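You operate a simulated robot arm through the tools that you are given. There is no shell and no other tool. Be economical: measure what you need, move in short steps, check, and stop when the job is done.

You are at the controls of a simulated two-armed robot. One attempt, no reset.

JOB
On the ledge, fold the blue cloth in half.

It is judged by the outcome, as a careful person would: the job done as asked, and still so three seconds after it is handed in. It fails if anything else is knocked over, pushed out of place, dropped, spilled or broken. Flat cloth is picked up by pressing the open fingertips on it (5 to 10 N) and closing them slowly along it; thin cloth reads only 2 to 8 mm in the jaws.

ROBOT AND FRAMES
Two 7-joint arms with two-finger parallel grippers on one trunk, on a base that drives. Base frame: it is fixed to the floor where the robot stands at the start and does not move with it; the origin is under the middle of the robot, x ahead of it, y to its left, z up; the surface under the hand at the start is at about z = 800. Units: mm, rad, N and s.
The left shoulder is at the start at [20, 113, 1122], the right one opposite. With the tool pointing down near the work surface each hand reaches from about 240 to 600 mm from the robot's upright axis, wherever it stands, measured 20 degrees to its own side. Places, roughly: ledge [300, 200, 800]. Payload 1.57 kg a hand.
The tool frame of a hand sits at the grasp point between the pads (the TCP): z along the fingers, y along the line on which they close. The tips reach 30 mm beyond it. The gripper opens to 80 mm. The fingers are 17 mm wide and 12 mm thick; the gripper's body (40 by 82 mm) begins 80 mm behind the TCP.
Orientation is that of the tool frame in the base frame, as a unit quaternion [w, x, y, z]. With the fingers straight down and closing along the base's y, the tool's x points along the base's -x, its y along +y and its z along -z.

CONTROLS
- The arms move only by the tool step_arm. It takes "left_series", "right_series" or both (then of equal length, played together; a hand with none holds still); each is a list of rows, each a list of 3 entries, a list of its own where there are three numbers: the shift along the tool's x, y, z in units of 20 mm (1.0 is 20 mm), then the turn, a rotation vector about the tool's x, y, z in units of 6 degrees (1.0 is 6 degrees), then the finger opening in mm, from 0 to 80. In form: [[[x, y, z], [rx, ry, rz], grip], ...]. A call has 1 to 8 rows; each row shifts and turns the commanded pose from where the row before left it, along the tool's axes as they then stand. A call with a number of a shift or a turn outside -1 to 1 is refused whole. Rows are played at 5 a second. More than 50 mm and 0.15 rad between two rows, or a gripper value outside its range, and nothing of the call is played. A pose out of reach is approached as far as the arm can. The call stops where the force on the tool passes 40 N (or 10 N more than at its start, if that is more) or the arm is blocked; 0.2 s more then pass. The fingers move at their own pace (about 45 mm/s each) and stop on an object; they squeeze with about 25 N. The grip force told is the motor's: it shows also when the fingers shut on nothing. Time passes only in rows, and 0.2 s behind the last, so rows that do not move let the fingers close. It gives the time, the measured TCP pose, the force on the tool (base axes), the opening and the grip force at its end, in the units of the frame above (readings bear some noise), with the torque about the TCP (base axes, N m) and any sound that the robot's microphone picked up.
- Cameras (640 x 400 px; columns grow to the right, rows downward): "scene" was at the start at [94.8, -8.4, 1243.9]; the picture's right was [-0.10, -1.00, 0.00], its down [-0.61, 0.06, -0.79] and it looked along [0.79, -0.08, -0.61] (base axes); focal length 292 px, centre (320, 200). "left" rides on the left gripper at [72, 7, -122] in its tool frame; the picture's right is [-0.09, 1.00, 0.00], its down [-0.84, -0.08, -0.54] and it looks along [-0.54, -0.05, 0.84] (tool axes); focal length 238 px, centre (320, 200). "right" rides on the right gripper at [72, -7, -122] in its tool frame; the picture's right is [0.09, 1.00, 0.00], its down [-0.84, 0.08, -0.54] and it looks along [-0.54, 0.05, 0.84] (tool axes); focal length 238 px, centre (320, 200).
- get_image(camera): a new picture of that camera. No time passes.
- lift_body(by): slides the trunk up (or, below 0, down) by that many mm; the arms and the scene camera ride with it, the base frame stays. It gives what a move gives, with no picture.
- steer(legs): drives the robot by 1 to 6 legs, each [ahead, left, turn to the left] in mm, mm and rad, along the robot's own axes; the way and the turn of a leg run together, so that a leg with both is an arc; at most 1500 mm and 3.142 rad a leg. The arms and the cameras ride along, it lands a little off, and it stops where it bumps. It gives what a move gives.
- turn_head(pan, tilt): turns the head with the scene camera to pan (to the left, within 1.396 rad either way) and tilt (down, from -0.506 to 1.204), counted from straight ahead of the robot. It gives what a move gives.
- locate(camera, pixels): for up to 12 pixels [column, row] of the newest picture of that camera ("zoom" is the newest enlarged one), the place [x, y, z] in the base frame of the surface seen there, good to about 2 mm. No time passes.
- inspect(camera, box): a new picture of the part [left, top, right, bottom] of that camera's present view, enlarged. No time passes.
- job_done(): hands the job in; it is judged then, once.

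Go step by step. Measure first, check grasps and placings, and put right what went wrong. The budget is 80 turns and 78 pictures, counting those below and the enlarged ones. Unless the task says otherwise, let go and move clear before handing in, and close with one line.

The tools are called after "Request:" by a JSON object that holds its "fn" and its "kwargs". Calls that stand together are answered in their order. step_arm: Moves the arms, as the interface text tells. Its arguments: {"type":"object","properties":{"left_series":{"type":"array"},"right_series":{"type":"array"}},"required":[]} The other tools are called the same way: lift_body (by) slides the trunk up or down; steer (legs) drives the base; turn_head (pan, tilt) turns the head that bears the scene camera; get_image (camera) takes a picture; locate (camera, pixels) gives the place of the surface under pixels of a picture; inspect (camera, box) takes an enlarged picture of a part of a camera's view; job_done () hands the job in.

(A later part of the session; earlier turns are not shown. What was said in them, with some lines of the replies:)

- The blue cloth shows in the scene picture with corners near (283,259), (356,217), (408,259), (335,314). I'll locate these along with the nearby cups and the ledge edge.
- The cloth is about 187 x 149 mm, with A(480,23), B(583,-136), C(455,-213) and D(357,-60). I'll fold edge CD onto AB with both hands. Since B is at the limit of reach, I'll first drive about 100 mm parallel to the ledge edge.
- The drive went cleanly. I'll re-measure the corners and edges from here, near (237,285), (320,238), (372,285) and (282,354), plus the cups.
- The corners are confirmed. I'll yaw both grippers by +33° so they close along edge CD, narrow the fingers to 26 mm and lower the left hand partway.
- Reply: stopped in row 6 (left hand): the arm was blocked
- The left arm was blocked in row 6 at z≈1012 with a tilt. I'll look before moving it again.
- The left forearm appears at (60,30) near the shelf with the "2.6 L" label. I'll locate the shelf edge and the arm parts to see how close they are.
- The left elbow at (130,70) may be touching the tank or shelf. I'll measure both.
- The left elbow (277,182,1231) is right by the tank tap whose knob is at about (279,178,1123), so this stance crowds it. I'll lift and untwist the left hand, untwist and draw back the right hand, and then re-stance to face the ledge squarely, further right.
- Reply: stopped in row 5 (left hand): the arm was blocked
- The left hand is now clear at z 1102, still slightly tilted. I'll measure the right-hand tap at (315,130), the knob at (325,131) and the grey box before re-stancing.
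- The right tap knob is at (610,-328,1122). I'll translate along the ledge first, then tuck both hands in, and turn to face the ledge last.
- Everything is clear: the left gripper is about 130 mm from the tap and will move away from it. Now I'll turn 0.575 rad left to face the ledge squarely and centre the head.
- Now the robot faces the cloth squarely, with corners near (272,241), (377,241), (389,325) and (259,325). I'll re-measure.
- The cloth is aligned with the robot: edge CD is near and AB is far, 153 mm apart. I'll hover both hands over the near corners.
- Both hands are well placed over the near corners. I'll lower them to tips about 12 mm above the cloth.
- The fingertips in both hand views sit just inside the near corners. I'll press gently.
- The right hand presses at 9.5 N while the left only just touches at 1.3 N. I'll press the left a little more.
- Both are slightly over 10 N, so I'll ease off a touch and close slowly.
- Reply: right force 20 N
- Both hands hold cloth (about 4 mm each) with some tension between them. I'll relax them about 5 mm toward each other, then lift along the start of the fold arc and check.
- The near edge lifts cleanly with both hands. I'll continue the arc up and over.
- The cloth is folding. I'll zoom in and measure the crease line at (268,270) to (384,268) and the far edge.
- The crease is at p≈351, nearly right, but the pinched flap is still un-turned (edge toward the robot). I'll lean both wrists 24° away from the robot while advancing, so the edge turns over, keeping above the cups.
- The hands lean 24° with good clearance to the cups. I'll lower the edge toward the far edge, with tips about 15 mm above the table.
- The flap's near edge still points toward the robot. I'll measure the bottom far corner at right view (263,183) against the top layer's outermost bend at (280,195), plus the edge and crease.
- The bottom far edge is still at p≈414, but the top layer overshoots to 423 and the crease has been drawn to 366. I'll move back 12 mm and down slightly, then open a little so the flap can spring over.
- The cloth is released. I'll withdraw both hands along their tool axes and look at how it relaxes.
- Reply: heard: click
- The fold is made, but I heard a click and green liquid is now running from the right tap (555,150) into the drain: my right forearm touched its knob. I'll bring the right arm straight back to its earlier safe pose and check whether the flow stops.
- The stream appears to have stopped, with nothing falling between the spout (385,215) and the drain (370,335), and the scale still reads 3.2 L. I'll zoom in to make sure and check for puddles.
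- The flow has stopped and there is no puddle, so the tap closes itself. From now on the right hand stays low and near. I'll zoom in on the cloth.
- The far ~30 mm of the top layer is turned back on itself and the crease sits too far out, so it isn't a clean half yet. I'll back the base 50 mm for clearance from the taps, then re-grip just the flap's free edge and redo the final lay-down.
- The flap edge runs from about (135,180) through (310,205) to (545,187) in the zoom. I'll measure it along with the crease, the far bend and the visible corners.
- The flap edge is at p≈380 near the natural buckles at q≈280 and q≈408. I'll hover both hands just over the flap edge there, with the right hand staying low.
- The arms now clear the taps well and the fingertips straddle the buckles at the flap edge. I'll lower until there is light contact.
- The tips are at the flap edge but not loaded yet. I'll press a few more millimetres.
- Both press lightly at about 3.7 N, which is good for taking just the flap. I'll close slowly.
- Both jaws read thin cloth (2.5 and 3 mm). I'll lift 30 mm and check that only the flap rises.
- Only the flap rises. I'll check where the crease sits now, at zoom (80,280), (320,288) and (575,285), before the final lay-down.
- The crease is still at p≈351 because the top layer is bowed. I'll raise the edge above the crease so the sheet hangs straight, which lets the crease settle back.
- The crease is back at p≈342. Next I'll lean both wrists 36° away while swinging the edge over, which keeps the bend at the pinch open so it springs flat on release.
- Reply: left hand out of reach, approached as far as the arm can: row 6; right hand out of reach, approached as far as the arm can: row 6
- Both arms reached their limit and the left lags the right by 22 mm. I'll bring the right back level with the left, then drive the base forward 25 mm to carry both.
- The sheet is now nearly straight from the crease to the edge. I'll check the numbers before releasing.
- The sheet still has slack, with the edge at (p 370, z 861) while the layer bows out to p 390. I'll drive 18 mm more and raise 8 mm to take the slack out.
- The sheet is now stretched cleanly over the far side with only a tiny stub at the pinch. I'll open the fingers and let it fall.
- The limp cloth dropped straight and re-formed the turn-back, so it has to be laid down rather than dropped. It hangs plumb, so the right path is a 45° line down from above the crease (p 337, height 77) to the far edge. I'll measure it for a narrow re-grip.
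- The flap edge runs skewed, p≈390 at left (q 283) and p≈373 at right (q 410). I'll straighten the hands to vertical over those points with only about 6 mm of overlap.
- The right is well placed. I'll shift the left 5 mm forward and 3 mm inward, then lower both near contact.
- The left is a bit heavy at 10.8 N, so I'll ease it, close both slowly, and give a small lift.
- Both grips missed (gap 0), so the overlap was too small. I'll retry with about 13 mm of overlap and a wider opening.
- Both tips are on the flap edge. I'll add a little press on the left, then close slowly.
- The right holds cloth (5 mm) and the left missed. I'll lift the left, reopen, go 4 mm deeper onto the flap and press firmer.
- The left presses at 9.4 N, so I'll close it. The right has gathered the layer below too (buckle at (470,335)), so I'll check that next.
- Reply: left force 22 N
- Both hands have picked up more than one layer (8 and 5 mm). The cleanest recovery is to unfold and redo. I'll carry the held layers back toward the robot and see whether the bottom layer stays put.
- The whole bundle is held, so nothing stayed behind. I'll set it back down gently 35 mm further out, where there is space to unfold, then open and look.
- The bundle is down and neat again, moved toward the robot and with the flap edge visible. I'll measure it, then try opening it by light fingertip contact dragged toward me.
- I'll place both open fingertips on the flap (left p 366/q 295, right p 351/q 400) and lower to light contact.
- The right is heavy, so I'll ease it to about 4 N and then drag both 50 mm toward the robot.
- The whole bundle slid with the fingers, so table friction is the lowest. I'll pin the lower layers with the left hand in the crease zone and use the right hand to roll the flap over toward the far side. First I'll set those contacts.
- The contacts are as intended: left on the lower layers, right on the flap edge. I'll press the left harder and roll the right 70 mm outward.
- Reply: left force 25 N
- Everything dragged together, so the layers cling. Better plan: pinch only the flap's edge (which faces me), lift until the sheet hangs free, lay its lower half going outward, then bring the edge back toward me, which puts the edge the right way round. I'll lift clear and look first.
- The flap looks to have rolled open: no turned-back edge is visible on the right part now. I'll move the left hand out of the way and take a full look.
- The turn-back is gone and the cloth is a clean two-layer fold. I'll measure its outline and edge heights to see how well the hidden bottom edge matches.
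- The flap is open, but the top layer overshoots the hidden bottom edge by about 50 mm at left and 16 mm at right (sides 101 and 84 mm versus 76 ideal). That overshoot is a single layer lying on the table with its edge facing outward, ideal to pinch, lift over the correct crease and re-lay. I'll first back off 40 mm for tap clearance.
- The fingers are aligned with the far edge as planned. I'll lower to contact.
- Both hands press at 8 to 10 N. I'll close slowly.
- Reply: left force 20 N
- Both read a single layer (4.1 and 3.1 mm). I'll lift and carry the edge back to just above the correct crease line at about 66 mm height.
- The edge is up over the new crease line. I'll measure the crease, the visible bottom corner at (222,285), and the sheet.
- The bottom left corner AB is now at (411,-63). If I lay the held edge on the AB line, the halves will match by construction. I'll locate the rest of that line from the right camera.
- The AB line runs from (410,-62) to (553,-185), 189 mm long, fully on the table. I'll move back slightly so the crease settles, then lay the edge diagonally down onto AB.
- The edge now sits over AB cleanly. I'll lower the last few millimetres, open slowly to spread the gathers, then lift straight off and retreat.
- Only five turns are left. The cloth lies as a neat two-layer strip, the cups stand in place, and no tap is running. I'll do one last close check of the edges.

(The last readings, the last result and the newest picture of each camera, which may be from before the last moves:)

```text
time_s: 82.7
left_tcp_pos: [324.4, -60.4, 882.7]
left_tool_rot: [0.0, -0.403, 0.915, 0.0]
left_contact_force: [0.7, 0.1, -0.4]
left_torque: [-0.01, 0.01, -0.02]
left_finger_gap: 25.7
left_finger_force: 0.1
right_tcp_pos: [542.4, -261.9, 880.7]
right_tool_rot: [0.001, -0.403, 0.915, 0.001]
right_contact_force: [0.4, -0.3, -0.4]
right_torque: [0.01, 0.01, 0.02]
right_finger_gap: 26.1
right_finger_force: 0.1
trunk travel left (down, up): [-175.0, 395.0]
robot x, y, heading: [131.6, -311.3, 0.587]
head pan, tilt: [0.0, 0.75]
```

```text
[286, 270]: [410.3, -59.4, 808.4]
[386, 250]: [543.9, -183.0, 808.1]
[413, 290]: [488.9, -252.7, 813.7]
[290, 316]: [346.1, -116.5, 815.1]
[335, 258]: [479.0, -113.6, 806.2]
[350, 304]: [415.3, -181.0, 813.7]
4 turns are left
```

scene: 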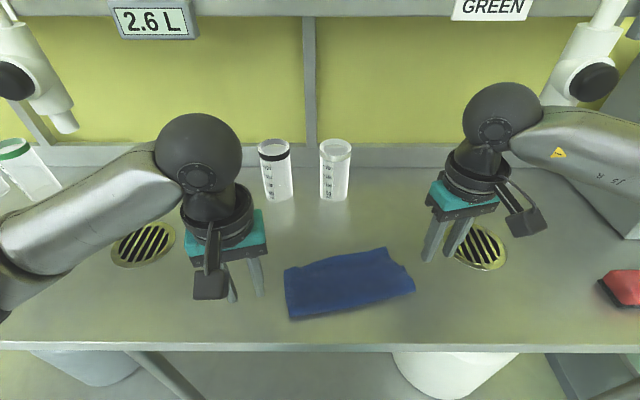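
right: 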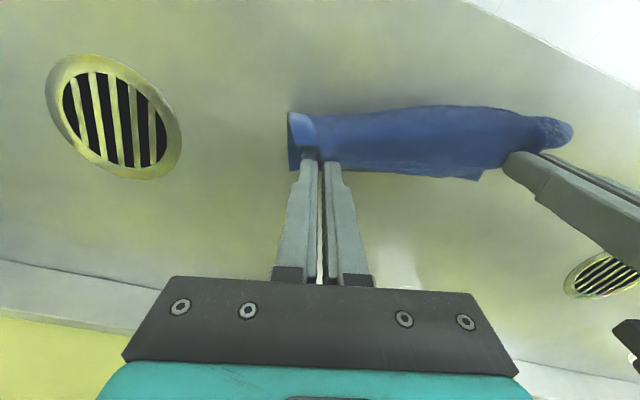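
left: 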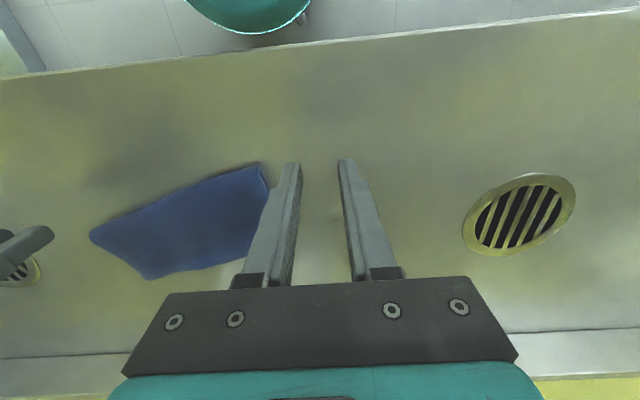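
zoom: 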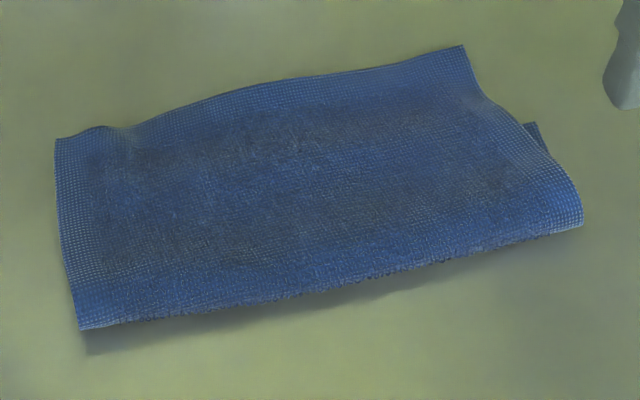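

Request:
{"fn": "locate", "kwargs": {"camera": "zoom", "pixels": [[534, 127], [540, 140], [464, 48], [470, 70], [520, 125], [60, 142], [110, 130], [82, 326], [580, 222]]}}

```text
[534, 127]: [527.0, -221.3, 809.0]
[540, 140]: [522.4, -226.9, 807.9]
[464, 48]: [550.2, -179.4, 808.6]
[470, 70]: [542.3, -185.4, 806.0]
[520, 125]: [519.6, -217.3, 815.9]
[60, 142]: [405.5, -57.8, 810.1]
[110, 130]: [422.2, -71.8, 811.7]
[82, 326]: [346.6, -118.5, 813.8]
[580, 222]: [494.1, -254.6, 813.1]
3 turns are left
```

The right bottom corner peeks out at (527,-221), about 47 mm short of the top corner; the left is off by roughly 25 mm. I'll re-pinch the same overshooting edge and bring it back with a low lift (left 24 mm, right 42 mm) so the halves match, then look.

Request:
{"fn": "step_arm", "kwargs": {"left_series": [[[-0.495, -0.857, 0], [0, 0, 0], 26], [[-0.495, -0.857, 0], [0, 0, 0], 26], [[-0.495, -0.857, 0], [0, 0, 0], 26], [[-0.495, -0.857, 0], [0, 0, 0], 26], [[-0.495, -0.857, 0], [0, 0, 0], 26], [[0, 0, 0], [0, 0, 0], 26]], "right_series": [[[-0.565, 0.729, 0], [0, 0, 0], 26], [[-0.565, 0.729, 0], [0, 0, 0], 26], [[-0.565, 0.729, 0], [0, 0, 0], 26], [[-0.565, 0.729, 0], [0, 0, 0], 26], [[-0.565, 0.729, 0], [0, 0, 0], 26], [[0, 0, 0], [0, 0, 0], 26]]}}

Request:
{"fn": "step_arm", "kwargs": {"left_series": [[[0, 0, 0.9], [0, 0, 0], 26], [[0, 0, 0.9], [0, 0, 0], 26], [[0, 0, 0.5], [0, 0, 0], 26], [[0, 0, 0.1], [0, 0, 0], 26], [[0, 0, 0.1], [0, 0, 0], 26], [[0, 0, 0], [0, 0, 0], 26]], "right_series": [[[0, 0, 0.9], [0, 0, 0], 26], [[0, 0, 0.8], [0, 0, 0], 26], [[0, 0, 0.45], [0, 0, 0], 26], [[0, 0, 0.1], [0, 0, 0], 26], [[0, 0, 0.1], [0, 0, 0], 26], [[0, 0, 0], [0, 0, 0], 26]]}}

Request:
{"fn": "step_arm", "kwargs": {"left_series": [[[0, 0, 0], [0, 0, 0], 23], [[0, 0, 0], [0, 0, 0], 20], [[0, 0, 0], [0, 0, 0], 16], [[0, 0, 0], [0, 0, 0], 12], [[0, 0, 0], [0, 0, 0], 8], [[0, 0, 0], [0, 0, 0], 4], [[0, 0, 0], [0, 0, 0], 0], [[0, 0, 0], [0, 0, 0], 0]], "right_series": [[[0, 0, 0], [0, 0, 0], 23], [[0, 0, 0], [0, 0, 0], 20], [[0, 0, 0], [0, 0, 0], 16], [[0, 0, 0], [0, 0, 0], 12], [[0, 0, 0], [0, 0, 0], 8], [[0, 0, 0], [0, 0, 0], 4], [[0, 0, 0], [0, 0, 0], 0], [[0, 0, 0], [0, 0, 0], 0]]}}

Request:
{"fn": "step_arm", "kwargs": {"left_series": [[[0, 0, -0.9], [0, 0, 0], 0], [[0, 0, -0.85], [0, 0, 0], 0], [[0.4, 0, 0], [0, 0, 0], 0], [[0.4, 0, 0], [0, 0, 0], 0], [[0.4, 0, 0], [0, 0, 0], 0], [[0, 0, 0.6], [0, 0, 0], 0], [[0, 0, 0.6], [0, 0, 0], 0], [[0, 0, 0.1], [0, 0, 0], 0]], "right_series": [[[0, 0, -0.9], [0, 0, 0], 0], [[0, 0, -0.85], [0, 0, 0], 0], [[0.7, 0, 0], [0, 0, 0], 0], [[0.7, 0, 0], [0, 0, 0], 0], [[0.7, 0, 0], [0, 0, 0], 0], [[0, 0, 0.6], [0, 0, 0], 0], [[0, 0, 0.6], [0, 0, 0], 0], [[0, 0, 0.1], [0, 0, 0], 0]]}}

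Request:
{"fn": "inspect", "kwargs": {"camera": "scene", "box": [240, 205, 440, 335]}}

```text
time_s: 84.1
left_tcp_pos: [422.1, -82.8, 882.2]
left_tool_rot: [0.0, -0.401, 0.916, 0.001]
left_contact_force: [-0.2, 0.1, 0.0]
left_torque: [-0.01, 0.01, 0.0]
left_finger_gap: 25.9
left_finger_force: 0.1
right_tcp_pos: [529.0, -171.2, 879.4]
right_tool_rot: [0.002, -0.401, 0.916, 0.0]
right_contact_force: [-0.4, -0.6, 1.0]
right_torque: [-0.01, 0.01, 0.0]
right_finger_gap: 26.2
right_finger_force: 0.1
trunk travel left (down, up): [-175.0, 395.0]
robot x, y, heading: [129.6, -314.6, 0.59]
head pan, tilt: [0.0, 0.75]
```

```text
time_s: 85.5
left_tcp_pos: [422.8, -81.6, 832.9]
left_tool_rot: [0.001, -0.402, 0.915, 0.002]
left_contact_force: [1.6, 0.0, 8.9]
left_torque: [0.01, -0.05, 0.0]
left_finger_gap: 25.8
left_finger_force: 0.1
right_tcp_pos: [528.4, -173.3, 832.7]
right_tool_rot: [0.002, -0.401, 0.916, 0.0]
right_contact_force: [0.8, 0.7, 4.7]
right_torque: [0.05, -0.01, -0.04]
right_finger_gap: 26.1
right_finger_force: 0.1
trunk travel left (down, up): [-175.0, 395.0]
robot x, y, heading: [127.8, -314.8, 0.592]
head pan, tilt: [0.0, 0.75]
```

```text
time_s: 87.3
left_tcp_pos: [421.4, -83.3, 832.8]
left_tool_rot: [0.002, -0.403, 0.915, 0.001]
left_contact_force: [8.1, -7.1, 11.7]
left_torque: [-0.23, -0.22, -0.08]
left_finger_gap: 3.8
left_finger_force: 24.5
right_tcp_pos: [526.2, -171.5, 833.0]
right_tool_rot: [0.001, -0.403, 0.915, 0.002]
right_contact_force: [-10.7, 8.8, 6.1]
right_torque: [0.26, 0.33, 0.0]
right_finger_gap: 3.8
right_finger_force: 25.3
trunk travel left (down, up): [-175.0, 395.0]
robot x, y, heading: [133.7, -315.2, 0.588]
head pan, tilt: [0.0, 0.75]
```

```text
time_s: 89.1
left_tcp_pos: [405.1, -100.3, 840.9]
left_tool_rot: [0.002, -0.402, 0.916, -0.002]
left_contact_force: [13.0, -13.4, -0.2]
left_torque: [-0.4, -0.37, -0.06]
left_finger_gap: 4.0
left_finger_force: 25.3
right_tcp_pos: [498.6, -202.3, 842.3]
right_tool_rot: [0.002, -0.403, 0.915, 0.003]
right_contact_force: [-12.2, 14.0, 0.1]
right_torque: [0.42, 0.36, 0.03]
right_finger_gap: 4.0
right_finger_force: 24.7
trunk travel left (down, up): [-175.0, 395.0]
robot x, y, heading: [129.7, -315.3, 0.589]
head pan, tilt: [0.0, 0.75]
```

```text
3.08 times, centred on (340, 270) of scene
2 turns are left
```

zoom: 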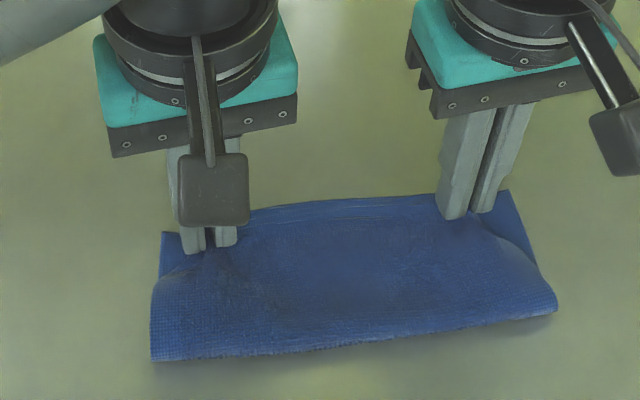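

Both hands hold single layers (4 mm), and the bottom corners at (163,233) and (508,192) now line up with the held edge. I'll release slowly so the gathers spread, lift straight off and move clear.

Request:
{"fn": "step_arm", "kwargs": {"left_series": [[[0, 0, 0.12], [0, 0, 0], 0], [[0, 0, 0], [0, 0, 0], 6], [[0, 0, 0], [0, 0, 0], 12], [[0, 0, 0], [0, 0, 0], 20], [[0, 0, 0], [0, 0, 0], 26], [[0, 0, -0.4], [0, 0, 0], 26], [[0, 0, -0.9], [0, 0, 0], 26], [[0, 0, -0.9], [0, 0, 0], 26]], "right_series": [[[0, 0, 0.16], [0, 0, 0], 0], [[0, 0, 0], [0, 0, 0], 6], [[0, 0, 0], [0, 0, 0], 12], [[0, 0, 0], [0, 0, 0], 20], [[0, 0, 0], [0, 0, 0], 26], [[0, 0, -0.4], [0, 0, 0], 26], [[0, 0, -0.9], [0, 0, 0], 26], [[0, 0, -0.9], [0, 0, 0], 26]]}}

Request:
{"fn": "step_arm", "kwargs": {"left_series": [[[0.5, 0.9, 0], [0, 0, 0], 26], [[0.5, 0.9, 0], [0, 0, 0], 26], [[0.5, 0.9, 0], [0, 0, 0], 26], [[0, 0.9, 0], [0, 0, 0], 26], [[0, 0.9, 0], [0, 0, 0], 26]], "right_series": [[[0.3, -0.9, 0], [0, 0, 0], 26], [[0.3, -0.9, 0], [0, 0, 0], 26], [[0.3, -0.9, 0], [0, 0, 0], 26], [[0.3, -0.9, 0], [0, 0, 0], 26], [[0, 0, 0], [0, 0, 0], 26]]}}

```text
time_s: 90.9
left_tcp_pos: [406.4, -99.8, 881.8]
left_tool_rot: [0.0, -0.402, 0.915, 0.002]
left_contact_force: [-0.3, -0.9, -0.9]
left_torque: [0.0, -0.02, -0.02]
left_finger_gap: 26.1
left_finger_force: 0.1
right_tcp_pos: [499.4, -204.4, 882.3]
right_tool_rot: [0.001, -0.402, 0.915, 0.001]
right_contact_force: [-0.4, 0.1, -0.1]
right_torque: [0.0, 0.01, -0.01]
right_finger_gap: 26.1
right_finger_force: 0.0
trunk travel left (down, up): [-175.0, 395.0]
robot x, y, heading: [129.4, -314.1, 0.585]
head pan, tilt: [0.0, 0.75]
```

```text
time_s: 92.1
left_tcp_pos: [317.8, -59.9, 881.4]
left_tool_rot: [0.001, -0.403, 0.915, 0.002]
left_contact_force: [0.0, 0.5, 0.7]
left_torque: [-0.04, 0.0, -0.01]
left_finger_gap: 25.9
left_finger_force: 0.2
right_tcp_pos: [538.6, -267.1, 881.2]
right_tool_rot: [0.003, -0.403, 0.915, 0.001]
right_contact_force: [0.2, -0.6, -0.1]
right_torque: [0.0, -0.03, 0.0]
right_finger_gap: 25.9
right_finger_force: 0.1
trunk travel left (down, up): [-175.0, 395.0]
robot x, y, heading: [130.4, -316.9, 0.595]
head pan, tilt: [0.0, 0.75]
1 turns are left
```

The readings show both hands released and clear of the cloth, and nothing was touched on the way out. This is my last turn, so I'm handing in.

The blue cloth is folded in half on the ledge. I didn't get a picture after the final release; just before it, the edges looked lined up to within about 10 mm. While I was working, my right forearm bumped the green tap and some liquid ran toward the drain; it stopped once I backed off, and I saw no puddle.

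Request:
{"fn": "job_done", "kwargs": {}}

```text
The job is handed in.
```

The blue cloth is folded in half on the ledge and both hands are clear. I had no picture left to check it after the final release; just before it, the edges looked matched to within about 10 mm. My right forearm also bumped the green tap, which ran toward the drain for about a second or two, then stopped, leaving no visible puddle.
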